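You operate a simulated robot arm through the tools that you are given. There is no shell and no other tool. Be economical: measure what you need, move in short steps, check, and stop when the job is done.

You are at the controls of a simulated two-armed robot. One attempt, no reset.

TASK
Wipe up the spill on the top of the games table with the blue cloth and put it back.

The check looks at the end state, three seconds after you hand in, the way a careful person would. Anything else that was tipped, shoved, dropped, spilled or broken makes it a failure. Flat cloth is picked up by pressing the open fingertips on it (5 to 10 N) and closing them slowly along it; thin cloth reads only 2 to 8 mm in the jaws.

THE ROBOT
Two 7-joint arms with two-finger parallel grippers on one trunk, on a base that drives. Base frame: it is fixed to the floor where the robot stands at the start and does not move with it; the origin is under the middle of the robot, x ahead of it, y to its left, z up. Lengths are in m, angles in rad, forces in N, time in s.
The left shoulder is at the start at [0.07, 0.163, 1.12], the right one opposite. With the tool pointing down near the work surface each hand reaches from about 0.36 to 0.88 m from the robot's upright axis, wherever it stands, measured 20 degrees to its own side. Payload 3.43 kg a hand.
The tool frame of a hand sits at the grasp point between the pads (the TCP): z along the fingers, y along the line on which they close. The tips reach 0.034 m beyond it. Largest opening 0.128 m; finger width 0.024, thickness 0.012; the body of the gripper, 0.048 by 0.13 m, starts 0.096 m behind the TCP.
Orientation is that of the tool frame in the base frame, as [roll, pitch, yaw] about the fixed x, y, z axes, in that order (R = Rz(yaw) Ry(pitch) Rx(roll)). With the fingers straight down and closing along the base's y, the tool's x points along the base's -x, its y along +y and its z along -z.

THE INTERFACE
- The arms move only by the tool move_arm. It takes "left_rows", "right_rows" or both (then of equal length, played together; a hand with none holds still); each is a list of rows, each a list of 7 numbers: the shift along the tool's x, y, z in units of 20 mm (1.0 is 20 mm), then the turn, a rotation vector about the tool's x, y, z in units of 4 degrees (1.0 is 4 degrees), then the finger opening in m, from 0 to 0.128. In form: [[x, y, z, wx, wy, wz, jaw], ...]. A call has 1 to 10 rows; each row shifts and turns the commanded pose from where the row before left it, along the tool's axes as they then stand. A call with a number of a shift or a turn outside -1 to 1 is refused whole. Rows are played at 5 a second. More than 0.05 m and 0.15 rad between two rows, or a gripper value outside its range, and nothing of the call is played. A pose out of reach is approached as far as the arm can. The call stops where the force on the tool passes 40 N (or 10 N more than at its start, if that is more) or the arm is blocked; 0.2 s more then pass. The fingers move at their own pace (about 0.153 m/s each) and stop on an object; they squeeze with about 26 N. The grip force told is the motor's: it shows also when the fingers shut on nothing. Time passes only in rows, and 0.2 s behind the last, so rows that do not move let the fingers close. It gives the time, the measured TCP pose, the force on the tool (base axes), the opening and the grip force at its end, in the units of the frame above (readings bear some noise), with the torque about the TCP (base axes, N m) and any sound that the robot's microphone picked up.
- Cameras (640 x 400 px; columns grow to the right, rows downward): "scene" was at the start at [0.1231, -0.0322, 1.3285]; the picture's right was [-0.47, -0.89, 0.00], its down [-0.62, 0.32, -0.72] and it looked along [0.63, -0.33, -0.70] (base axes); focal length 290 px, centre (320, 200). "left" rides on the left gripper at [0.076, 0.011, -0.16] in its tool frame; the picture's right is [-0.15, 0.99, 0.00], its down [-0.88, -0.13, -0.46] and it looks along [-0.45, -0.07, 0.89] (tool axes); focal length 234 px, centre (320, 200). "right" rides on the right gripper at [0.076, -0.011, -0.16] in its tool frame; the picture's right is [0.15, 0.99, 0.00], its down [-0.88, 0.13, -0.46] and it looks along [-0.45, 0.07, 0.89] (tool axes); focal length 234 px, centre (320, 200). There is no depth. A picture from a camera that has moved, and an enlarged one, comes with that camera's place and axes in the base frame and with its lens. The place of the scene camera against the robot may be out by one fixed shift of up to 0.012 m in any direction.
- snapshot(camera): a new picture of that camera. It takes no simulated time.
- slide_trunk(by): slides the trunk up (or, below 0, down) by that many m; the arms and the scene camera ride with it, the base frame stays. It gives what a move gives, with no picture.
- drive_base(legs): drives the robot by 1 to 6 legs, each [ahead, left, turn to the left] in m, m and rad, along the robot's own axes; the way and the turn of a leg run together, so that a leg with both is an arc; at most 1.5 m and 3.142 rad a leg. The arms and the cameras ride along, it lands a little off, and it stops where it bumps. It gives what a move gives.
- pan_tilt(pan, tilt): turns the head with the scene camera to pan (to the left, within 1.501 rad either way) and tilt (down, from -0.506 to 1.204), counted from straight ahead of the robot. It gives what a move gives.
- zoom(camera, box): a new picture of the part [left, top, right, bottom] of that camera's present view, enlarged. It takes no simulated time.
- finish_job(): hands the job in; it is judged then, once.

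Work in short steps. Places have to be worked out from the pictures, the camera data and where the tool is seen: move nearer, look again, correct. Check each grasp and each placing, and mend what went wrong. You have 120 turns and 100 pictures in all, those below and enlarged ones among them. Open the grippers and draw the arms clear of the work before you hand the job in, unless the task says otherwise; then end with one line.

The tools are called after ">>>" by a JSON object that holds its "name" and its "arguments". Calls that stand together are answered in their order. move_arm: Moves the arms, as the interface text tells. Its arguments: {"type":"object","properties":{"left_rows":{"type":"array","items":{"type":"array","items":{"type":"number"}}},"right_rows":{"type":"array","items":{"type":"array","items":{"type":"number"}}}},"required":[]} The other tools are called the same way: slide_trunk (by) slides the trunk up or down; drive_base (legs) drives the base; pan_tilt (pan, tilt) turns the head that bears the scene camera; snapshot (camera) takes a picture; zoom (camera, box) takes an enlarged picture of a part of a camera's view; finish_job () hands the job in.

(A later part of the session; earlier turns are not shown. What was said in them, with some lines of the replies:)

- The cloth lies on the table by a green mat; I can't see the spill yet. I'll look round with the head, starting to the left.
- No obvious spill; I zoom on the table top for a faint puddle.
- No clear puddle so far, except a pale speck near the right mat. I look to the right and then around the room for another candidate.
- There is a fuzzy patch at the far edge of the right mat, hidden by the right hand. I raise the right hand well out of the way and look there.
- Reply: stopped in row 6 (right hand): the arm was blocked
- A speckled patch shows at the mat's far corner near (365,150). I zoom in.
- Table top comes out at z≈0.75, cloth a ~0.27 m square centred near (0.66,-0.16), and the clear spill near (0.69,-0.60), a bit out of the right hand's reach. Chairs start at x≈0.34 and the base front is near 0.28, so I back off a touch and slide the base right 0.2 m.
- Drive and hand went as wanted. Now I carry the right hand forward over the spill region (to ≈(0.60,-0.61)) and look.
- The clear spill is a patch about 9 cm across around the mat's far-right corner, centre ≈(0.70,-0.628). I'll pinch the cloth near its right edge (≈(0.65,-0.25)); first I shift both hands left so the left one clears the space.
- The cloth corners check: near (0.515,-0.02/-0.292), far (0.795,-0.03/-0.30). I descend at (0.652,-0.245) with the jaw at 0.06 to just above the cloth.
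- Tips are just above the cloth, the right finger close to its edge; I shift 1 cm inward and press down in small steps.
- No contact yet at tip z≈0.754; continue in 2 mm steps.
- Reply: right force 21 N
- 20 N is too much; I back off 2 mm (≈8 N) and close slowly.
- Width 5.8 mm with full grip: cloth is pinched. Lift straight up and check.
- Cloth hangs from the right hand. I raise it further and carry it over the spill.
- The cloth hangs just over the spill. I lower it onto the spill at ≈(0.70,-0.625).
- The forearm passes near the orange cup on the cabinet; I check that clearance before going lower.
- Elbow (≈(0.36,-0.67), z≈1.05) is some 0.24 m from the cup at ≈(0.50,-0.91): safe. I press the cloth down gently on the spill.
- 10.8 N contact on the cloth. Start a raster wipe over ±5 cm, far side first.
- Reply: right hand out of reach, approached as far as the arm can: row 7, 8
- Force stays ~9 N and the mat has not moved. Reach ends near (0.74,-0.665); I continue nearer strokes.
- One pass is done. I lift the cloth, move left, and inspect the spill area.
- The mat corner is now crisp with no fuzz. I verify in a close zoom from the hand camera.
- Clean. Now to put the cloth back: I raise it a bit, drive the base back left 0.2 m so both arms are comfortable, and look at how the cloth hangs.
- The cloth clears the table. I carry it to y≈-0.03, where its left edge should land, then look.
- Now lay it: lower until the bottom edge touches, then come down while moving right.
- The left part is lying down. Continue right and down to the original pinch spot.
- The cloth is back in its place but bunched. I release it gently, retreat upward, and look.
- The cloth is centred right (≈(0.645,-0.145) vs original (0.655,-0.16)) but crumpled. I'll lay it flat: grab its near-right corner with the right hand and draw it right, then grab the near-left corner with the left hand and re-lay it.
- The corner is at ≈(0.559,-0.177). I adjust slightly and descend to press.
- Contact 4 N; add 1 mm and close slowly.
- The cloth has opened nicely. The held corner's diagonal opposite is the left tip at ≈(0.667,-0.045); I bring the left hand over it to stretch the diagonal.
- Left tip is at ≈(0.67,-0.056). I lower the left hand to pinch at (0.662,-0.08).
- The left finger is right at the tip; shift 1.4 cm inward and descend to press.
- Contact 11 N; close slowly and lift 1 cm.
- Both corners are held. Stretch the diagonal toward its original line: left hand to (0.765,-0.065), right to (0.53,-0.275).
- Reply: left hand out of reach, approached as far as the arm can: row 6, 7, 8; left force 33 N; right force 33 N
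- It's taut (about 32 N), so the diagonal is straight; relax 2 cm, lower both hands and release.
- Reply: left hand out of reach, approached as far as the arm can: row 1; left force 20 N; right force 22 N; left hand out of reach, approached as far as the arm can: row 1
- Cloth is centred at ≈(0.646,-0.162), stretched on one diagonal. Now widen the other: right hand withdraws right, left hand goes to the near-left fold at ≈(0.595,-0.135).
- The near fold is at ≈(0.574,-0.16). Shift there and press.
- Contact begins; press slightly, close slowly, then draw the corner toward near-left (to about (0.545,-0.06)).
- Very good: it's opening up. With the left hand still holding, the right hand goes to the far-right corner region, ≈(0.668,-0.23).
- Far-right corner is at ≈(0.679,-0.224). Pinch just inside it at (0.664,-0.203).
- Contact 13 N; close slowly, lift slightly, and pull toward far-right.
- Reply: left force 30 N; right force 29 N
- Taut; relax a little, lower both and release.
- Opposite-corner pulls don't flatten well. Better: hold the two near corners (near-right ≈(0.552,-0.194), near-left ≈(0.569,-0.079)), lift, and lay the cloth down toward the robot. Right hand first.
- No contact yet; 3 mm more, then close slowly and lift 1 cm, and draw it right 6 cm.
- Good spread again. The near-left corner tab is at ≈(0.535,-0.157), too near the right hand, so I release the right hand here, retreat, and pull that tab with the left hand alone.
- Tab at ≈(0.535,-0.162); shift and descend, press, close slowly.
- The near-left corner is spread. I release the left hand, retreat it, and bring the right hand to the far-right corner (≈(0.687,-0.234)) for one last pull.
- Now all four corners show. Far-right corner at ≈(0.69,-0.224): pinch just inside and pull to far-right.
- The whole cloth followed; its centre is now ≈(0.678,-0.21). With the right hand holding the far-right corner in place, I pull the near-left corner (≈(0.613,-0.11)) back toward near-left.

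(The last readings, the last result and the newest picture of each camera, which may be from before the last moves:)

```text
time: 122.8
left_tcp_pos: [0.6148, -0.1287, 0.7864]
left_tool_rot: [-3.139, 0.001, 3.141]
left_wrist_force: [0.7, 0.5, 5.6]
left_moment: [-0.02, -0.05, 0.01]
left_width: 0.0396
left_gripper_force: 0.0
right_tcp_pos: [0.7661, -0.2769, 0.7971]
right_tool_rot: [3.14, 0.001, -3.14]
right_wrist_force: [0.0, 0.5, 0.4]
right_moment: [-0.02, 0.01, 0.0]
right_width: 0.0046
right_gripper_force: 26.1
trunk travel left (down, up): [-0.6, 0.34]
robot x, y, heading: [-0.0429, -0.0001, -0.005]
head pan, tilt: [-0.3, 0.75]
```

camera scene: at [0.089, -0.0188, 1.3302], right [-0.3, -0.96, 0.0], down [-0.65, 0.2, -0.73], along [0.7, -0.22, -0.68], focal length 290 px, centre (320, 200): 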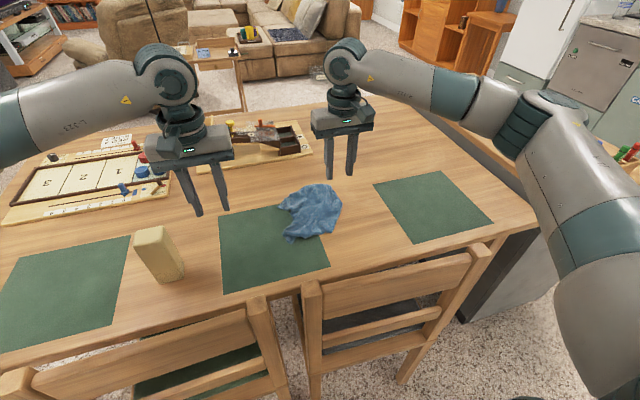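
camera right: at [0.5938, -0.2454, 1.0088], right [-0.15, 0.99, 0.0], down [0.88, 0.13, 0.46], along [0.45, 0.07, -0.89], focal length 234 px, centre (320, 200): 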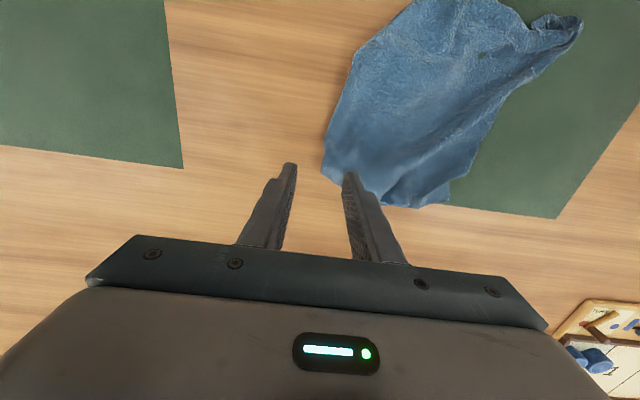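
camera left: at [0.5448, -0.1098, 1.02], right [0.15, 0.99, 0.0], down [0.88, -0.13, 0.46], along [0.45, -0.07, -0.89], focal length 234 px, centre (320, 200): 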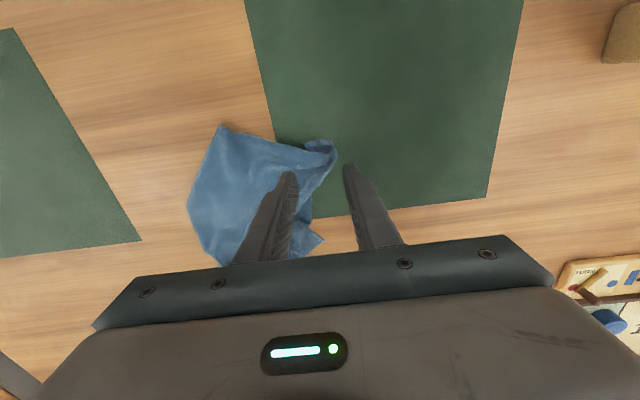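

Contact 5.6 N; close slowly, lift slightly and pull toward near-left by ≈6 cm in each axis.

>>> {"name": "move_arm", "arguments": {"left_rows": [[0, 0, 0.03, 0, 0, 0, 0.036], [0, 0, 0, 0, 0, 0, 0.03], [0, 0, 0, 0, 0, 0, 0.024], [0, 0, 0, 0, 0, 0, 0.018], [0, 0, 0, 0, 0, 0, 0.012], [0, 0, 0, 0, 0, 0, 0.006], [0, 0, 0, 0, 0, 0, 0], [0, 0, 0, 0, 0, 0, 0], [0, 0, -0.5, 0, 0, 0, 0]]}}

>>> {"name": "move_arm", "arguments": {"left_rows": [[0.7, 0.8, -0.1, 0, 0, 0, 0], [0.7, 0.8, 0, 0, 0, 0, 0], [0.7, 0.8, 0, 0, 0, 0, 0], [0.7, 0.8, 0, 0, 0, 0, 0]]}}

>>> {"name": "zoom", "arguments": {"camera": "scene", "box": [200, 150, 400, 275]}}

```text
time: 124.8
left_tcp_pos: [0.6145, -0.128, 0.7927]
left_tool_rot: [3.139, -0.003, -3.141]
left_wrist_force: [0.1, 0.0, 0.2]
left_moment: [0.04, 0.01, 0.0]
left_width: 0.004
left_gripper_force: 26.2
right_tcp_pos: [0.7662, -0.2771, 0.7965]
right_tool_rot: [3.138, -0.002, -3.138]
right_wrist_force: [-0.3, 0.9, 0.3]
right_moment: [-0.03, 0.03, -0.02]
right_width: 0.0047
right_gripper_force: 25.9
trunk travel left (down, up): [-0.6, 0.34]
robot x, y, heading: [-0.0411, -0.0025, -0.004]
head pan, tilt: [-0.3, 0.75]
```

```text
time: 125.8
left_tcp_pos: [0.5601, -0.0646, 0.7977]
left_tool_rot: [-3.136, 0.004, 3.141]
left_wrist_force: [18.9, -21.0, -1.0]
left_moment: [-0.75, -0.67, -0.29]
left_width: 0.0048
left_gripper_force: 26.1
right_tcp_pos: [0.7653, -0.2713, 0.7965]
right_tool_rot: [3.135, -0.005, -3.135]
right_wrist_force: [-19.0, 21.5, 1.1]
right_moment: [0.72, 0.66, -0.15]
right_width: 0.005
right_gripper_force: 26.2
trunk travel left (down, up): [-0.6, 0.34]
robot x, y, heading: [-0.0421, -0.0007, -0.002]
head pan, tilt: [-0.3, 0.75]
```

```text
3.20 times, centred on (300, 212) of scene
camera zoom: at [0.0893, -0.0187, 1.3302], right [-0.3, -0.96, 0.0], down [-0.65, 0.2, -0.73], along [0.7, -0.22, -0.68], focal length 928 px, centre (384, 160)
```

zoom: 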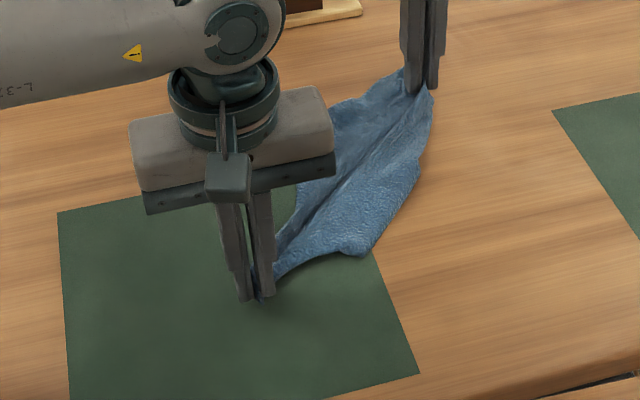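

The diagonal now lies on its original line, midpoint ≈(0.663,-0.168), matching the original centre. Relax, lower, release both hands, and look.

>>> {"name": "move_arm", "arguments": {"left_rows": [[-0.6, -0.6, 0, 0, 0, 0, 0], [-0.3, -0.3, 0.3, 0, 0, 0, 0], [0, 0, 0.1, 0, 0, 0, 0.01], [0, 0, 0, 0, 0, 0, 0.03], [0, 0, -0.3, 0, 0, 0, 0.03], [0, 0, -0.7, 0, 0, 0, 0.03], [0, 0, -1, 0, 0, 0, 0.03], [0, 0, -1, 0, 0, 0, 0.03], [0, 0.3, -1, 0, 0, 0, 0.03], [0, 0.5, -1, 0, 0, 0, 0.03]], "right_rows": [[0, 0, 0, 0, 0, 0, 0], [0, 0, 0.3, 0, 0, 0, 0], [0, 0, 0.1, 0, 0, 0, 0.01], [0, 0, 0, 0, 0, 0, 0.03], [0, 0, -0.3, 0, 0, 0, 0.03], [0, 0, -0.7, 0, 0, 0, 0.03], [0, 0, -1, 0, 0, 0, 0.03], [0, -0.3, -1, 0, 0, 0, 0.03], [0, -0.6, -1, 0, 0, 0, 0.03], [0, -1, -1, 0, 0, 0, 0.03]]}}

>>> {"name": "move_arm", "arguments": {"left_rows": [[0, 1, -0.5, 0, 0, 0, 0.04], [0, 1, 0, 0, 0, 0, 0.04], [0, 1, 0, 0, 0, 0, 0.04], [0, 1, 0, 0, 0, 0, 0.04]], "right_rows": [[1, -0.5, -0.5, 0, 0, 0, 0.04], [1, 0, 0, 0, 0, 0, 0.04], [1, 0, 0, 0, 0, 0, 0.04], [1, 0, 0, 0, 0, 0, 0.04]]}}

>>> {"name": "snapshot", "arguments": {"camera": "right"}}

>>> {"name": "zoom", "arguments": {"camera": "scene", "box": [200, 150, 400, 275]}}

```text
time: 128.0
left_tcp_pos: [0.5749, -0.0666, 0.8879]
left_tool_rot: [-3.14, 0.001, 3.142]
left_wrist_force: [1.4, 0.3, -1.0]
left_moment: [-0.02, -0.02, -0.02]
left_width: 0.03
left_gripper_force: 0.0
right_tcp_pos: [0.7679, -0.3151, 0.8883]
right_tool_rot: [3.138, -0.001, -3.14]
right_wrist_force: [-0.3, -0.2, -0.4]
right_moment: [-0.01, 0.0, -0.01]
right_width: 0.0302
right_gripper_force: 0.2
trunk travel left (down, up): [-0.6, 0.34]
robot x, y, heading: [-0.038, 0.0014, 0.001]
head pan, tilt: [-0.3, 0.75]
```

```text
time: 129.0
left_tcp_pos: [0.5768, 0.0163, 0.8978]
left_tool_rot: [3.141, 0.003, -3.142]
left_wrist_force: [0.0, 0.5, 0.1]
left_moment: [-0.04, 0.02, 0.0]
left_width: 0.0401
left_gripper_force: 0.1
right_tcp_pos: [0.6873, -0.3238, 0.8992]
right_tool_rot: [3.137, -0.001, -3.14]
right_wrist_force: [0.8, 0.8, 0.2]
right_moment: [-0.02, -0.04, -0.01]
right_width: 0.0401
right_gripper_force: 0.0
trunk travel left (down, up): [-0.6, 0.34]
robot x, y, heading: [-0.0419, 0.0009, -0.004]
head pan, tilt: [-0.3, 0.75]
```

```text
22 pictures are left
camera right: at [0.6108, -0.3357, 1.0578], right [-0.15, 0.99, 0.0], down [0.88, 0.13, 0.46], along [0.45, 0.07, -0.89], focal length 234 px, centre (320, 200)
```

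right: 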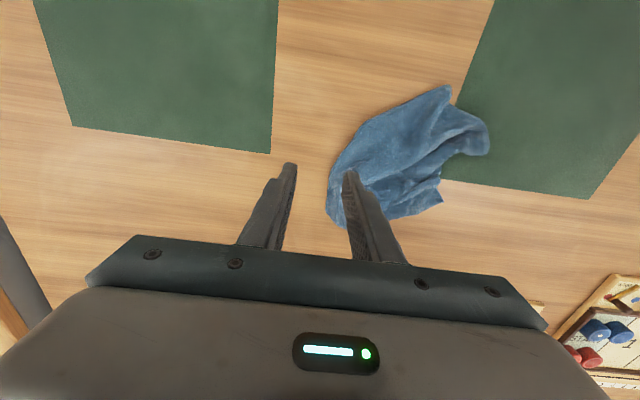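

```text
3.20 times, centred on (300, 212) of scene
camera zoom: at [0.0888, -0.019, 1.3303], right [-0.3, -0.96, 0.0], down [-0.65, 0.2, -0.73], along [0.7, -0.22, -0.68], focal length 928 px, centre (384, 160)
```

zoom: 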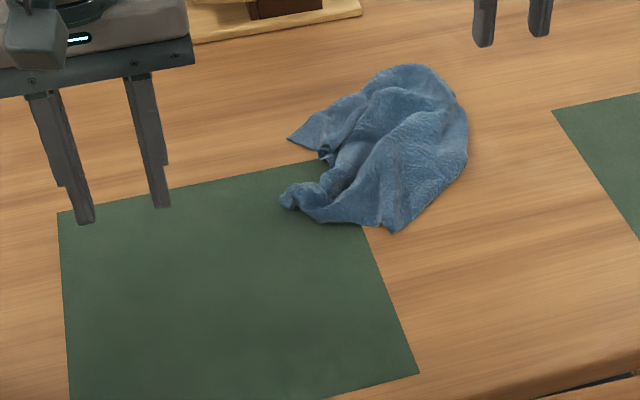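

Far-right corner sits at its original place; the others contracted inward. Gentle single pulls worked best, so next: right hand takes the near-right corner (≈(0.596,-0.181)).

>>> {"name": "move_arm", "arguments": {"right_rows": [[0.6, 1, 0, 0, 0, 0, 0.036], [0.6, 1, 0, 0, 0, 0, 0.036], [0.6, 1, 0, 0, 0, 0, 0.036], [0.6, 1, 0, 0, 0, 0, 0.036], [0.6, 1, 0.5, 0, 0, 0, 0.036], [0.6, 1, 1, 0, 0, 0, 0.036], [0.1, 0.8, 1, 0, 0, 0, 0.036], [0, 0, 1, 0, 0, 0, 0.036]]}}

>>> {"name": "snapshot", "arguments": {"camera": "right"}}

```text
time: 130.8
left_tcp_pos: [0.5764, 0.0139, 0.8985]
left_tool_rot: [3.14, -0.001, -3.141]
left_wrist_force: [0.0, 0.2, 0.7]
left_moment: [0.01, 0.01, 0.0]
left_width: 0.0398
left_gripper_force: 0.0
right_tcp_pos: [0.6141, -0.1887, 0.8291]
right_tool_rot: [3.138, -0.004, -3.14]
right_wrist_force: [0.0, -0.3, -0.7]
right_moment: [0.03, -0.02, 0.0]
right_width: 0.036
right_gripper_force: 0.0
trunk travel left (down, up): [-0.6, 0.34]
robot x, y, heading: [-0.0369, 0.0, 0.0]
head pan, tilt: [-0.3, 0.75]
```

```text
20 pictures are left
camera right: at [0.5372, -0.1996, 0.9876], right [-0.15, 0.99, 0.0], down [0.88, 0.13, 0.46], along [0.45, 0.07, -0.89], focal length 234 px, centre (320, 200)
```

right: 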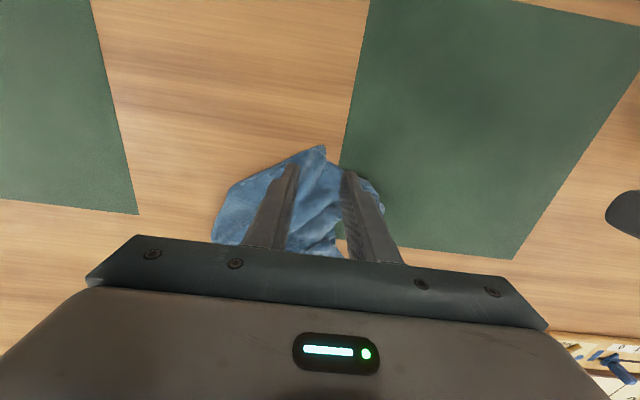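

Corner is right between the fingers. Descend, press and close.

>>> {"name": "move_arm", "arguments": {"right_rows": [[0, -0.1, 1, 0, 0, 0, 0.036], [0, 0, 0.7, 0, 0, 0, 0.036], [0, 0, 0.3, 0, 0, 0, 0.036], [0, 0, 0.12, 0, 0, 0, 0.036], [0, 0, 0, 0, 0, 0, 0.036]]}}

```text
time: 132.0
left_tcp_pos: [0.5775, 0.0146, 0.8979]
left_tool_rot: [-3.141, 0.001, -3.141]
left_wrist_force: [0.0, -0.1, -0.3]
left_moment: [0.0, -0.01, 0.01]
left_width: 0.0399
left_gripper_force: 0.0
right_tcp_pos: [0.6131, -0.189, 0.7882]
right_tool_rot: [3.138, -0.001, -3.138]
right_wrist_force: [0.0, 0.0, 1.0]
right_moment: [0.03, 0.01, 0.02]
right_width: 0.0361
right_gripper_force: 0.0
trunk travel left (down, up): [-0.6, 0.34]
robot x, y, heading: [-0.0382, 0.0007, -0.002]
head pan, tilt: [-0.3, 0.75]
```

>>> {"name": "move_arm", "arguments": {"right_rows": [[0, 0, 0.18, 0, 0, 0, 0.036], [0, 0, 0, 0, 0, 0, 0.03], [0, 0, 0, 0, 0, 0, 0.024], [0, 0, 0, 0, 0, 0, 0.018], [0, 0, 0, 0, 0, 0, 0.012], [0, 0, 0, 0, 0, 0, 0.006], [0, 0, 0, 0, 0, 0, 0], [0, 0, 0, 0, 0, 0, 0], [0, 0, -0.4, 0, 0, 0, 0]]}}

>>> {"name": "move_arm", "arguments": {"right_rows": [[0.7, -0.8, -0.1, 0, 0, 0, 0], [0.7, -0.8, 0, 0, 0, 0, 0], [0.7, -0.8, 0, 0, 0, 0, 0], [0.7, -0.8, 0, 0, 0, 0, 0], [0.7, -0.8, 0, 0, 0, 0, 0]]}}

>>> {"name": "zoom", "arguments": {"camera": "scene", "box": [200, 150, 400, 275]}}

```text
time: 134.0
left_tcp_pos: [0.576, 0.0131, 0.8976]
left_tool_rot: [3.14, 0.001, 3.141]
left_wrist_force: [0.4, 0.0, 0.2]
left_moment: [-0.03, 0.02, 0.01]
left_width: 0.0399
left_gripper_force: 0.1
right_tcp_pos: [0.6124, -0.1915, 0.7876]
right_tool_rot: [-3.141, -0.006, -3.141]
right_wrist_force: [0.3, 0.1, 0.5]
right_moment: [0.02, 0.0, -0.01]
right_width: 0.0041
right_gripper_force: 26.0
trunk travel left (down, up): [-0.6, 0.34]
robot x, y, heading: [-0.0416, 0.0016, -0.003]
head pan, tilt: [-0.3, 0.75]
```

```text
time: 135.2
left_tcp_pos: [0.5773, 0.0142, 0.8988]
left_tool_rot: [-3.142, 0.0, -3.14]
left_wrist_force: [0.4, -0.2, 0.2]
left_moment: [0.04, 0.01, -0.02]
left_width: 0.0398
left_gripper_force: 0.0
right_tcp_pos: [0.5423, -0.2708, 0.7932]
right_tool_rot: [3.139, -0.001, -3.138]
right_wrist_force: [-0.4, -0.6, -0.1]
right_moment: [0.04, -0.03, 0.04]
right_width: 0.0042
right_gripper_force: 26.3
trunk travel left (down, up): [-0.6, 0.34]
robot x, y, heading: [-0.0369, -0.0021, 0.001]
head pan, tilt: [-0.3, 0.75]
```

```text
3.20 times, centred on (300, 212) of scene
camera zoom: at [0.089, -0.0201, 1.3302], right [-0.3, -0.96, 0.0], down [-0.65, 0.2, -0.73], along [0.7, -0.22, -0.68], focal length 928 px, centre (384, 160)
```

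zoom: 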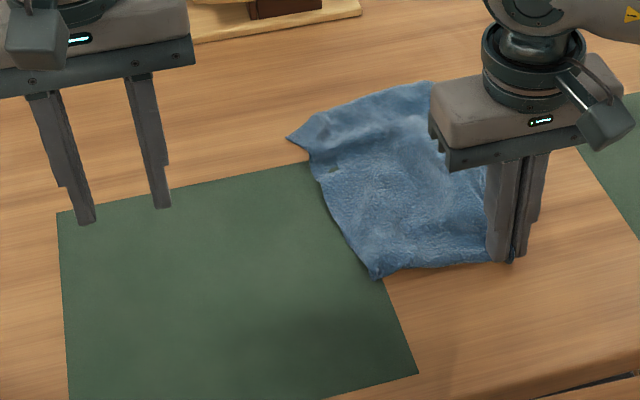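

Nearly flat now. With the right holding near-right in place, the left hand takes the far-left corner (≈(0.74,-0.13)) to draw it left.

>>> {"name": "move_arm", "arguments": {"left_rows": [[-0.9, -0.9, 0, 0, 0, 0, 0.036], [-0.9, -0.9, 0, 0, 0, 0, 0.036], [-0.9, -0.9, 0, 0, 0, 0, 0.036], [-0.9, -0.9, 0, 0, 0, 0, 0.036], [-0.9, -0.9, 0, 0, 0, 0, 0.036], [-0.9, -0.9, 0.5, 0, 0, 0, 0.036], [-0.9, -0.9, 0.8, 0, 0, 0, 0.036], [-0.9, -0.9, 0.8, 0, 0, 0, 0.036]]}}

>>> {"name": "snapshot", "arguments": {"camera": "left"}}

```text
time: 137.0
left_tcp_pos: [0.7084, -0.1216, 0.8577]
left_tool_rot: [-3.138, 0.002, 3.141]
left_wrist_force: [0.1, 0.9, 0.3]
left_moment: [-0.03, 0.04, -0.02]
left_width: 0.036
left_gripper_force: 0.1
left hand out of reach, approached as far as the arm can: row 8
right_tcp_pos: [0.543, -0.2703, 0.7927]
right_tool_rot: [3.138, -0.003, -3.139]
right_wrist_force: [0.0, 0.9, 0.3]
right_moment: [-0.03, 0.01, 0.0]
right_width: 0.0041
right_gripper_force: 25.8
trunk travel left (down, up): [-0.6, 0.34]
robot x, y, heading: [-0.0413, -0.0008, 0.005]
head pan, tilt: [-0.3, 0.75]
```

```text
18 pictures are left
camera left: at [0.6325, -0.1106, 1.0169], right [0.15, 0.99, 0.0], down [0.88, -0.13, 0.46], along [0.45, -0.07, -0.89], focal length 234 px, centre (320, 200)
```

left: 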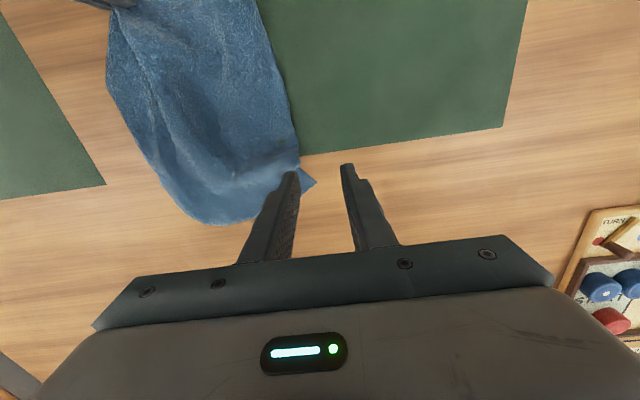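

The left arm is at its reach limit here. I release the right hand, lift both, and drive the base forward 4 cm to its starting distance.

>>> {"name": "move_arm", "arguments": {"right_rows": [[0, 0, 0.25, 0, 0, 0, 0], [0, 0, 0, 0, 0, 0, 0.01], [0, 0, 0, 0, 0, 0, 0.03], [0, 0, -0.3, 0, 0, 0, 0.03], [0, 0, -0.7, 0, 0, 0, 0.03], [0, 0, -1, 0, 0, 0, 0.03], [0, -0.3, -1, 0, 0, 0, 0.03], [0, -0.6, -1, 0, 0, 0, 0.03], [0, -1, -1, 0, 0, 0, 0.03], [0, -1, -1, 0, 0, 0, 0.03]]}}

>>> {"name": "drive_base", "arguments": {"legs": [[0.04, 0, 0]]}}

>>> {"name": "move_arm", "arguments": {"left_rows": [[0.6, -0.7, 0, 0, 0, 0, 0.036], [0.6, -0.7, 0, 0, 0, 0, 0.036], [0.7, -0.7, 0, 0, 0, 0, 0.036], [0, 0, 1, 0, 0, 0, 0.036]]}}

>>> {"name": "snapshot", "arguments": {"camera": "left"}}

```text
time: 139.2
left_tcp_pos: [0.7082, -0.1204, 0.8572]
left_tool_rot: [-3.14, 0.003, 3.141]
left_wrist_force: [0.0, 0.1, 0.6]
left_moment: [0.0, 0.0, -0.01]
left_width: 0.036
left_gripper_force: 0.1
right_tcp_pos: [0.5433, -0.3298, 0.9073]
right_tool_rot: [3.139, 0.001, -3.139]
right_wrist_force: [-0.3, 0.1, 0.3]
right_moment: [-0.01, 0.0, -0.02]
right_width: 0.0302
right_gripper_force: 0.0
trunk travel left (down, up): [-0.6, 0.34]
robot x, y, heading: [-0.0404, 0.0011, -0.006]
head pan, tilt: [-0.3, 0.75]
```

```text
time: 140.1
left_tcp_pos: [0.7488, -0.1211, 0.8589]
left_tool_rot: [-3.141, 0.003, -3.142]
left_wrist_force: [0.8, -0.8, 0.1]
left_moment: [0.01, -0.02, -0.02]
left_width: 0.0363
left_gripper_force: 0.1
right_tcp_pos: [0.5812, -0.3281, 0.9084]
right_tool_rot: [3.138, 0.003, -3.139]
right_wrist_force: [0.2, 0.1, -0.3]
right_moment: [0.01, 0.03, -0.04]
right_width: 0.0303
right_gripper_force: 0.2
trunk travel left (down, up): [-0.6, 0.34]
robot x, y, heading: [0.0012, -0.002, 0.001]
head pan, tilt: [-0.3, 0.75]
```

```text
time: 141.1
left_tcp_pos: [0.711, -0.1628, 0.8378]
left_tool_rot: [-3.14, 0.004, -3.141]
left_wrist_force: [-0.6, 0.2, 0.5]
left_moment: [0.03, 0.01, -0.01]
left_width: 0.036
left_gripper_force: 0.0
right_tcp_pos: [0.5834, -0.3301, 0.9078]
right_tool_rot: [3.138, -0.002, -3.139]
right_wrist_force: [-0.3, -0.2, 0.0]
right_moment: [0.01, 0.01, 0.01]
right_width: 0.0299
right_gripper_force: 0.1
trunk travel left (down, up): [-0.6, 0.34]
robot x, y, heading: [0.0003, -0.0062, 0.005]
head pan, tilt: [-0.3, 0.75]
```

```text
17 pictures are left
camera left: at [0.6353, -0.1522, 0.997], right [0.15, 0.99, 0.0], down [0.88, -0.13, 0.46], along [0.45, -0.07, -0.89], focal length 234 px, centre (320, 200)
```

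left: 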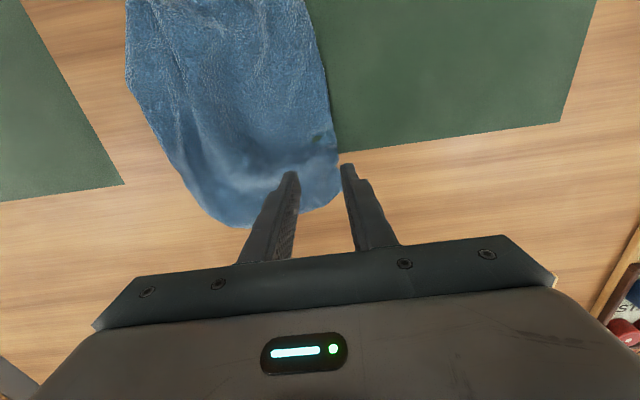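

The corner lies between the fingers; shift 1 cm inward, descend and press.

>>> {"name": "move_arm", "arguments": {"left_rows": [[0.2, -0.5, 1, 0, 0, 0, 0.036], [0, 0, 1, 0, 0, 0, 0.036], [0, 0, 0.4, 0, 0, 0, 0.036], [0, 0, 0.12, 0, 0, 0, 0.036], [0, 0, 0, 0, 0, 0, 0.036]]}}

```text
time: 142.3
left_tcp_pos: [0.7064, -0.1718, 0.7863]
left_tool_rot: [-3.139, 0.004, -3.14]
left_wrist_force: [-0.3, -0.3, 0.7]
left_moment: [0.02, -0.03, -0.02]
left_width: 0.0361
left_gripper_force: 0.0
right_tcp_pos: [0.5822, -0.3284, 0.9084]
right_tool_rot: [3.14, -0.003, -3.139]
right_wrist_force: [-0.2, 0.9, -0.5]
right_moment: [0.0, -0.01, -0.02]
right_width: 0.03
right_gripper_force: 0.0
trunk travel left (down, up): [-0.6, 0.34]
robot x, y, heading: [0.0003, -0.0028, -0.002]
head pan, tilt: [-0.3, 0.75]
```

Press 2.5 mm more, close slowly, lift a little, then pull left ≈9 cm and 3 cm outward.

>>> {"name": "move_arm", "arguments": {"left_rows": [[0, 0, 0.13, 0, 0, 0, 0.036], [0, 0, 0, 0, 0, 0, 0.03], [0, 0, 0, 0, 0, 0, 0.024], [0, 0, 0, 0, 0, 0, 0.018], [0, 0, 0, 0, 0, 0, 0.012], [0, 0, 0, 0, 0, 0, 0.006], [0, 0, 0, 0, 0, 0, 0], [0, 0, 0, 0, 0, 0, 0], [0, 0, -0.4, 0, 0, 0, 0]]}}

>>> {"name": "move_arm", "arguments": {"left_rows": [[-0.3, 0.9, -0.1, 0, 0, 0, 0], [-0.3, 0.9, 0, 0, 0, 0, 0], [-0.3, 0.9, 0, 0, 0, 0, 0], [-0.3, 0.9, 0, 0, 0, 0, 0], [-0.3, 0.9, 0, 0, 0, 0, 0]]}}

>>> {"name": "zoom", "arguments": {"camera": "scene", "box": [180, 150, 420, 300]}}

```text
time: 144.3
left_tcp_pos: [0.7067, -0.1745, 0.7917]
left_tool_rot: [-3.138, 0.002, 3.141]
left_wrist_force: [0.8, 0.4, -0.8]
left_moment: [0.01, -0.03, -0.01]
left_width: 0.0022
left_gripper_force: 26.1
right_tcp_pos: [0.5817, -0.329, 0.9072]
right_tool_rot: [3.138, -0.001, -3.14]
right_wrist_force: [0.1, -0.9, 0.1]
right_moment: [0.01, 0.0, -0.03]
right_width: 0.03
right_gripper_force: 0.0
trunk travel left (down, up): [-0.6, 0.34]
robot x, y, heading: [-0.0016, -0.0038, -0.0]
head pan, tilt: [-0.3, 0.75]
```

```text
time: 145.5
left_tcp_pos: [0.7373, -0.0822, 0.7941]
left_tool_rot: [-3.139, 0.003, -3.141]
left_wrist_force: [-1.1, -0.1, -0.4]
left_moment: [0.03, 0.0, -0.02]
left_width: 0.0025
left_gripper_force: 25.9
right_tcp_pos: [0.5824, -0.3284, 0.9085]
right_tool_rot: [3.139, -0.001, -3.14]
right_wrist_force: [-0.2, -0.6, -0.3]
right_moment: [0.0, 0.02, 0.0]
right_width: 0.0301
right_gripper_force: 0.1
trunk travel left (down, up): [-0.6, 0.34]
robot x, y, heading: [-0.0003, -0.0025, -0.003]
head pan, tilt: [-0.3, 0.75]
```

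```text
2.67 times, centred on (300, 225) of scene
camera zoom: at [0.1289, -0.019, 1.3301], right [-0.3, -0.96, 0.0], down [-0.65, 0.2, -0.73], along [0.7, -0.22, -0.68], focal length 773 px, centre (373, 133)
```

zoom: 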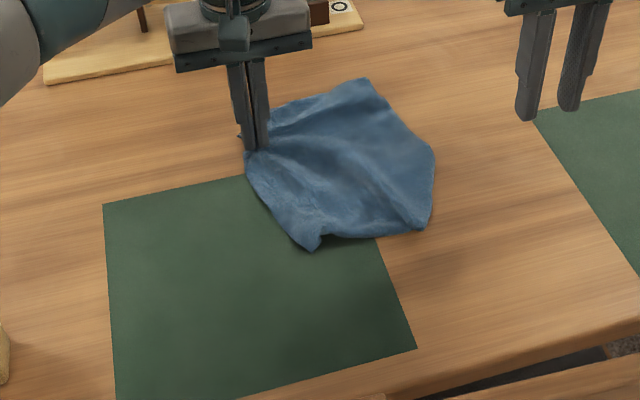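

Almost flat; centre ≈(0.69,-0.158), 3 cm too far out. Release the left hand here, then take the near-left corner (≈(0.588,-0.106)) for a final short pull toward the robot.

>>> {"name": "move_arm", "arguments": {"left_rows": [[0, 0, 0.25, 0, 0, 0, 0], [0, 0, 0.1, 0, 0, 0, 0.01], [0, 0, 0, 0, 0, 0, 0.03], [0, 0, -0.3, 0, 0, 0, 0.03], [0, 0, -0.7, 0, 0, 0, 0.03], [0, 0, -1, 0, 0, 0, 0.036], [0.8, -0.2, -1, 0, 0, 0, 0.036], [1, -0.2, 0, 0, 0, 0, 0.036], [1, -0.2, 0, 0, 0, 0, 0.036], [1, -0.2, 0, 0, 0, 0, 0.036]]}}

>>> {"name": "move_arm", "arguments": {"left_rows": [[1, -0.2, 0, 0, 0, 0, 0.036], [1, -0.2, 0, 0, 0, 0, 0.036], [0.8, -0.1, 0, 0, 0, 0, 0.036]]}}

>>> {"name": "snapshot", "arguments": {"camera": "left"}}

```text
time: 147.7
left_tcp_pos: [0.6615, -0.0985, 0.8481]
left_tool_rot: [-3.141, 0.003, -3.142]
left_wrist_force: [0.3, -0.3, 0.4]
left_moment: [-0.02, 0.05, 0.03]
left_width: 0.036
left_gripper_force: 0.2
right_tcp_pos: [0.582, -0.3288, 0.9086]
right_tool_rot: [3.14, 0.0, -3.139]
right_wrist_force: [0.0, -0.2, -0.5]
right_moment: [0.01, -0.01, -0.02]
right_width: 0.03
right_gripper_force: 0.1
trunk travel left (down, up): [-0.6, 0.34]
robot x, y, heading: [-0.0058, 0.0005, 0.004]
head pan, tilt: [-0.3, 0.75]
```

```text
time: 148.5
left_tcp_pos: [0.604, -0.1084, 0.8462]
left_tool_rot: [-3.139, 0.003, -3.141]
left_wrist_force: [0.5, 0.1, -0.5]
left_moment: [0.0, 0.02, 0.05]
left_width: 0.036
left_gripper_force: 0.0
right_tcp_pos: [0.5817, -0.3291, 0.9072]
right_tool_rot: [3.14, 0.0, -3.14]
right_wrist_force: [-0.3, 0.3, 0.1]
right_moment: [0.0, -0.05, 0.02]
right_width: 0.0299
right_gripper_force: 0.0
trunk travel left (down, up): [-0.6, 0.34]
robot x, y, heading: [-0.0074, -0.0037, -0.001]
head pan, tilt: [-0.3, 0.75]
```

```text
15 pictures are left
camera left: at [0.5278, -0.0985, 1.0068], right [0.15, 0.99, 0.0], down [0.88, -0.13, 0.46], along [0.45, -0.07, -0.89], focal length 234 px, centre (320, 200)
```

left: 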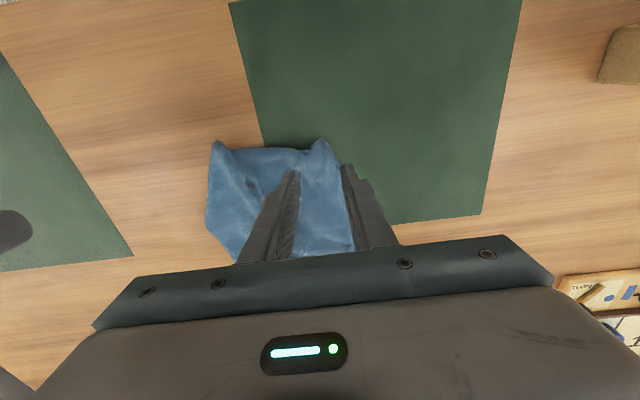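

Near-left corner at ≈(0.587,-0.108), right between the fingers. Descend and press.

>>> {"name": "move_arm", "arguments": {"left_rows": [[0, -0.2, 1, 0, 0, 0, 0.036], [0, 0, 1, 0, 0, 0, 0.036], [0, 0, 0.6, 0, 0, 0, 0.036], [0, 0, 0.3, 0, 0, 0, 0.036], [0, 0, 0.12, 0, 0, 0, 0.036]]}}

```text
time: 149.7
left_tcp_pos: [0.6043, -0.1132, 0.7868]
left_tool_rot: [-3.14, 0.003, 3.142]
left_wrist_force: [-0.6, 0.5, 1.0]
left_moment: [0.0, -0.01, 0.0]
left_width: 0.0361
left_gripper_force: 0.2
right_tcp_pos: [0.5827, -0.3283, 0.9076]
right_tool_rot: [3.14, -0.002, -3.139]
right_wrist_force: [-0.1, 0.6, 1.0]
right_moment: [0.0, 0.0, 0.01]
right_width: 0.03
right_gripper_force: 0.0
trunk travel left (down, up): [-0.6, 0.34]
robot x, y, heading: [-0.0052, -0.0002, -0.003]
head pan, tilt: [-0.3, 0.75]
```

>>> {"name": "move_arm", "arguments": {"left_rows": [[0, 0, 0.12, 0, 0, 0, 0.036], [0, 0, 0, 0, 0, 0, 0.03], [0, 0, 0, 0, 0, 0, 0.024], [0, 0, 0, 0, 0, 0, 0.018], [0, 0, 0, 0, 0, 0, 0.012], [0, 0, 0, 0, 0, 0, 0.006], [0, 0, 0, 0, 0, 0, 0], [0, 0, 0, 0, 0, 0, 0], [0, 0, -0.4, 0, 0, 0, 0]]}}

>>> {"name": "move_arm", "arguments": {"left_rows": [[0.9, 0.7, -0.1, 0, 0, 0, 0], [0.9, 0.7, 0, 0, 0, 0, 0], [0.9, 0.7, 0, 0, 0, 0, 0]]}}

>>> {"name": "zoom", "arguments": {"camera": "scene", "box": [180, 150, 420, 300]}}

```text
time: 151.7
left_tcp_pos: [0.6041, -0.1136, 0.7903]
left_tool_rot: [3.141, 0.001, 3.141]
left_wrist_force: [-0.2, 0.1, 0.3]
left_moment: [0.0, 0.02, -0.02]
left_width: 0.0044
left_gripper_force: 26.2
right_tcp_pos: [0.5825, -0.3282, 0.9063]
right_tool_rot: [3.138, -0.002, -3.14]
right_wrist_force: [-0.1, 0.0, 0.7]
right_moment: [0.02, -0.02, -0.02]
right_width: 0.03
right_gripper_force: 0.0
trunk travel left (down, up): [-0.6, 0.34]
robot x, y, heading: [-0.0009, -0.0004, -0.001]
head pan, tilt: [-0.3, 0.75]
```

```text
time: 152.5
left_tcp_pos: [0.5494, -0.0701, 0.7937]
left_tool_rot: [-3.139, 0.004, -3.14]
left_wrist_force: [-1.0, 0.5, 0.2]
left_moment: [-0.02, -0.01, -0.01]
left_width: 0.0044
left_gripper_force: 26.0
right_tcp_pos: [0.5823, -0.3285, 0.9075]
right_tool_rot: [3.14, 0.0, -3.141]
right_wrist_force: [0.0, 0.8, -0.8]
right_moment: [-0.02, 0.04, -0.01]
right_width: 0.0302
right_gripper_force: 0.0
trunk travel left (down, up): [-0.6, 0.34]
robot x, y, heading: [-0.0044, -0.0042, 0.003]
head pan, tilt: [-0.3, 0.75]
```

```text
2.67 times, centred on (300, 225) of scene
camera zoom: at [0.1284, -0.0188, 1.3302], right [-0.3, -0.96, 0.0], down [-0.65, 0.2, -0.73], along [0.7, -0.22, -0.68], focal length 773 px, centre (373, 133)
```

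zoom: 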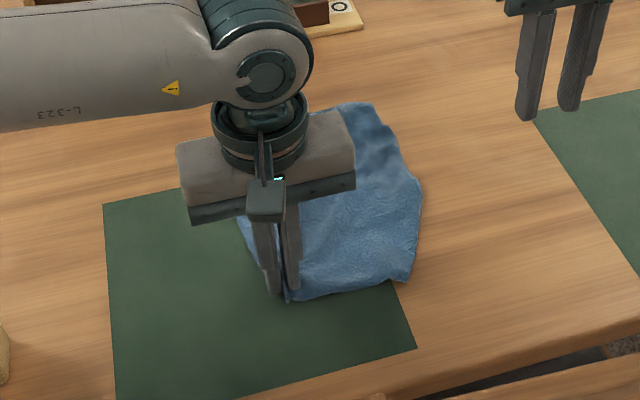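

Good; release here and retreat both hands up and clear, then look.

>>> {"name": "move_arm", "arguments": {"left_rows": [[0, 0, 0.25, 0, 0, 0, 0], [0, 0, 0.08, 0, 0, 0, 0.01], [0, 0, 0, 0, 0, 0, 0.03], [0, 0, -0.3, 0, 0, 0, 0.03], [0, 0, -0.7, 0, 0, 0, 0.03], [0, 0, -1, 0, 0, 0, 0.06], [0, 0, -1, 0, 0, 0, 0.08], [0, 0.5, -1, 0, 0, 0, 0.1], [0, 1, -1, 0, 0, 0, 0.128], [0, 1, -1, 0, 0, 0, 0.128]], "right_rows": [[0, 0, 0, 0, 0, 0, 0.03], [0, 0, 0, 0, 0, 0, 0.03], [0, 0, 0, 0, 0, 0, 0.03], [0, 0, 0, 0, 0, 0, 0.03], [0, 0, 0, 0, 0, 0, 0.06], [0, -0.5, -0.5, 0, 0, 0, 0.08], [0, -0.5, -0.5, 0, 0, 0, 0.1], [0, -0.5, -0.5, 0, 0, 0, 0.12], [0, 0, -0.5, 0, 0, 0, 0.128], [0, 0, -0.5, 0, 0, 0, 0.128]]}}

>>> {"name": "move_arm", "arguments": {"left_rows": [[0, 1, -1, 0, 0, 0, 0.128], [0, 1, -1, 0, 0, 0, 0.128], [0, 1, -1, 0, 0, 0, 0.128], [0, 1, 0, 0, 0, 0, 0.128], [0, 1, 0, 0, 0, 0, 0.128], [0, 1, 0, 0, 0, 0, 0.128], [0, 1, 0, 0, 0, 0, 0.128], [0, 1, 0, 0, 0, 0, 0.128], [0, 0, 0, 0, 0, 0, 0.128], [0, 0, 0, 0, 0, 0, 0.128]]}}

>>> {"name": "snapshot", "arguments": {"camera": "right"}}

>>> {"name": "snapshot", "arguments": {"camera": "scene"}}

```text
time: 154.7
left_tcp_pos: [0.55, -0.0211, 0.9067]
left_tool_rot: [-3.14, 0.004, -3.141]
left_wrist_force: [-0.8, 0.2, 0.1]
left_moment: [0.01, -0.01, -0.01]
left_width: 0.1277
left_gripper_force: 0.1
right_tcp_pos: [0.5834, -0.358, 0.9574]
right_tool_rot: [3.141, 0.0, -3.14]
right_wrist_force: [0.3, 0.6, 0.6]
right_moment: [-0.01, -0.01, -0.01]
right_width: 0.1274
right_gripper_force: 0.0
trunk travel left (down, up): [-0.6, 0.34]
robot x, y, heading: [0.0002, -0.0049, 0.003]
head pan, tilt: [-0.3, 0.75]
```

```text
time: 156.9
left_tcp_pos: [0.5492, 0.1397, 0.9664]
left_tool_rot: [-3.14, 0.003, -3.141]
left_wrist_force: [-0.3, 0.0, 0.5]
left_moment: [-0.01, 0.0, 0.01]
left_width: 0.1281
left_gripper_force: 0.1
right_tcp_pos: [0.5834, -0.3585, 0.9583]
right_tool_rot: [3.14, -0.001, -3.139]
right_wrist_force: [0.2, 0.1, -0.2]
right_moment: [-0.01, -0.02, -0.01]
right_width: 0.1278
right_gripper_force: 0.1
trunk travel left (down, up): [-0.6, 0.34]
robot x, y, heading: [-0.0035, 0.001, 0.002]
head pan, tilt: [-0.3, 0.75]
```

```text
13 pictures are left
camera right: at [0.5064, -0.3698, 1.1174], right [-0.15, 0.99, 0.0], down [0.88, 0.13, 0.46], along [0.45, 0.07, -0.89], focal length 234 px, centre (320, 200)
```

right: 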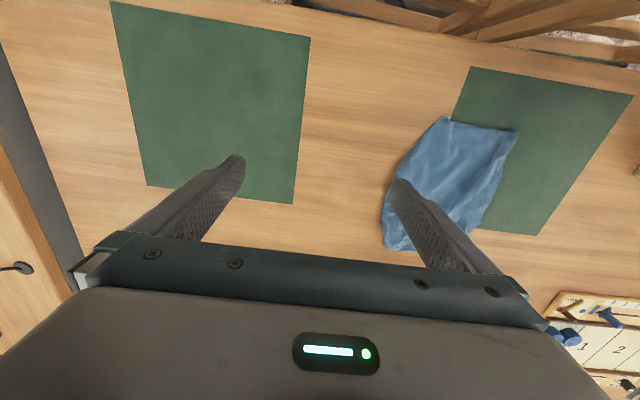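

```text
12 pictures are left
camera scene: at [0.1286, -0.0192, 1.3301], right [-0.3, -0.96, 0.0], down [-0.65, 0.2, -0.73], along [0.7, -0.22, -0.68], focal length 290 px, centre (320, 200)
```

scene: 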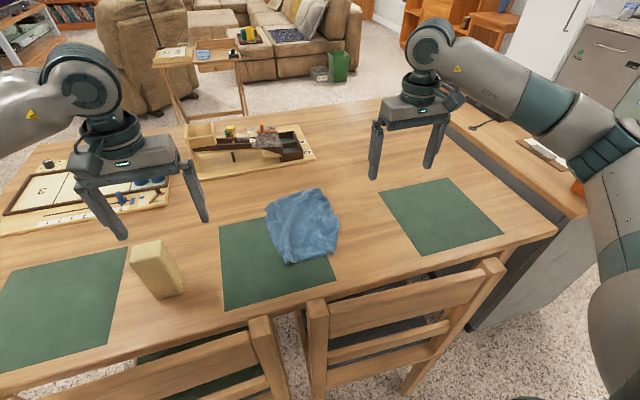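

Cloth lies spread at its original place (centre ≈(0.64,-0.13), over the mat edge as before); spill gone, other objects untouched. I raise both hands clear and take a last look at the spill spot.

>>> {"name": "move_arm", "arguments": {"left_rows": [[0, 0, -1, 0, 0, 0, 0.128], [0, 0, -1, 0, 0, 0, 0.128], [0, 0, -1, 0, 0, 0, 0.128]], "right_rows": [[0, 0, -0.5, 0, 0, 0, 0.128], [0, 0, -0.5, 0, 0, 0, 0.128], [0, 0, 0, 0, 0, 0, 0.128]]}}

>>> {"name": "zoom", "arguments": {"camera": "scene", "box": [360, 150, 520, 250]}}

>>> {"name": "zoom", "arguments": {"camera": "right", "box": [60, 80, 320, 240]}}

```text
time: 157.7
left_tcp_pos: [0.5507, 0.1397, 1.0263]
left_tool_rot: [-3.14, 0.003, 3.14]
left_wrist_force: [0.0, -0.1, 1.1]
left_moment: [0.06, -0.01, -0.03]
left_width: 0.1281
left_gripper_force: 0.1
right_tcp_pos: [0.5822, -0.3586, 0.9777]
right_tool_rot: [3.14, -0.002, -3.141]
right_wrist_force: [-0.1, -1.2, -0.6]
right_moment: [0.03, 0.01, 0.0]
right_width: 0.1279
right_gripper_force: 0.0
trunk travel left (down, up): [-0.6, 0.34]
robot x, y, heading: [-0.001, -0.001, 0.003]
head pan, tilt: [-0.3, 0.75]
```

```text
4.00 times, centred on (440, 200) of scene
camera zoom: at [0.1285, -0.02, 1.3301], right [-0.3, -0.96, 0.0], down [-0.65, 0.2, -0.73], along [0.7, -0.22, -0.68], focal length 1160 px, centre (-160, 200)
```

zoom: 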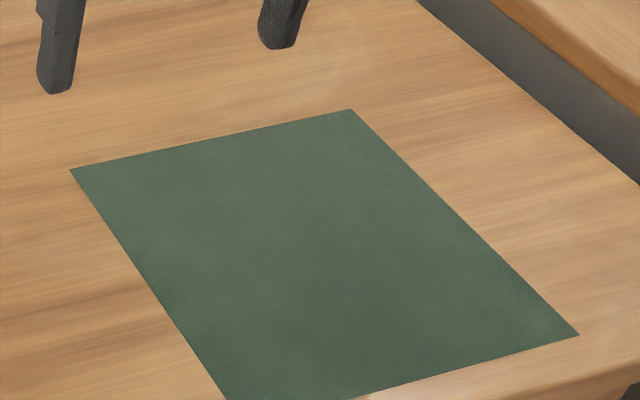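

```text
2.46 times, centred on (190, 160) of right
camera zoom: at [0.5061, -0.3706, 1.1368], right [-0.15, 0.99, 0.0], down [0.88, 0.13, 0.46], along [0.45, 0.07, -0.89], focal length 576 px, centre (640, 298)
```

zoom: 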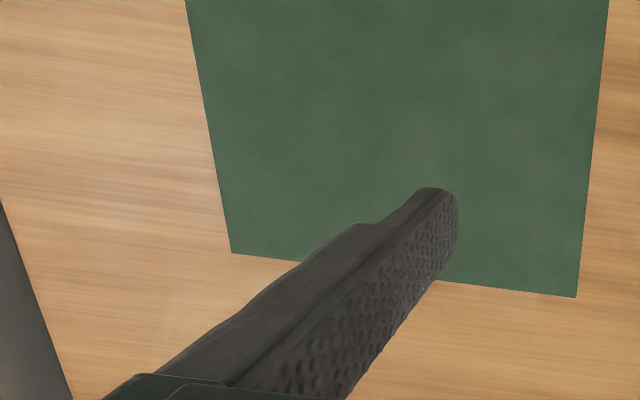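

The spill spot is clean, the cloth is back, and both hands are open and clear. Handing in.

>>> {"name": "finish_job", "arguments": {}}

```text
The job is handed in.
```

I wiped the spill off the games table with the blue cloth and laid the cloth back where it was, its centre about 4 cm off and slightly wrinkled, with nothing else visibly moved.
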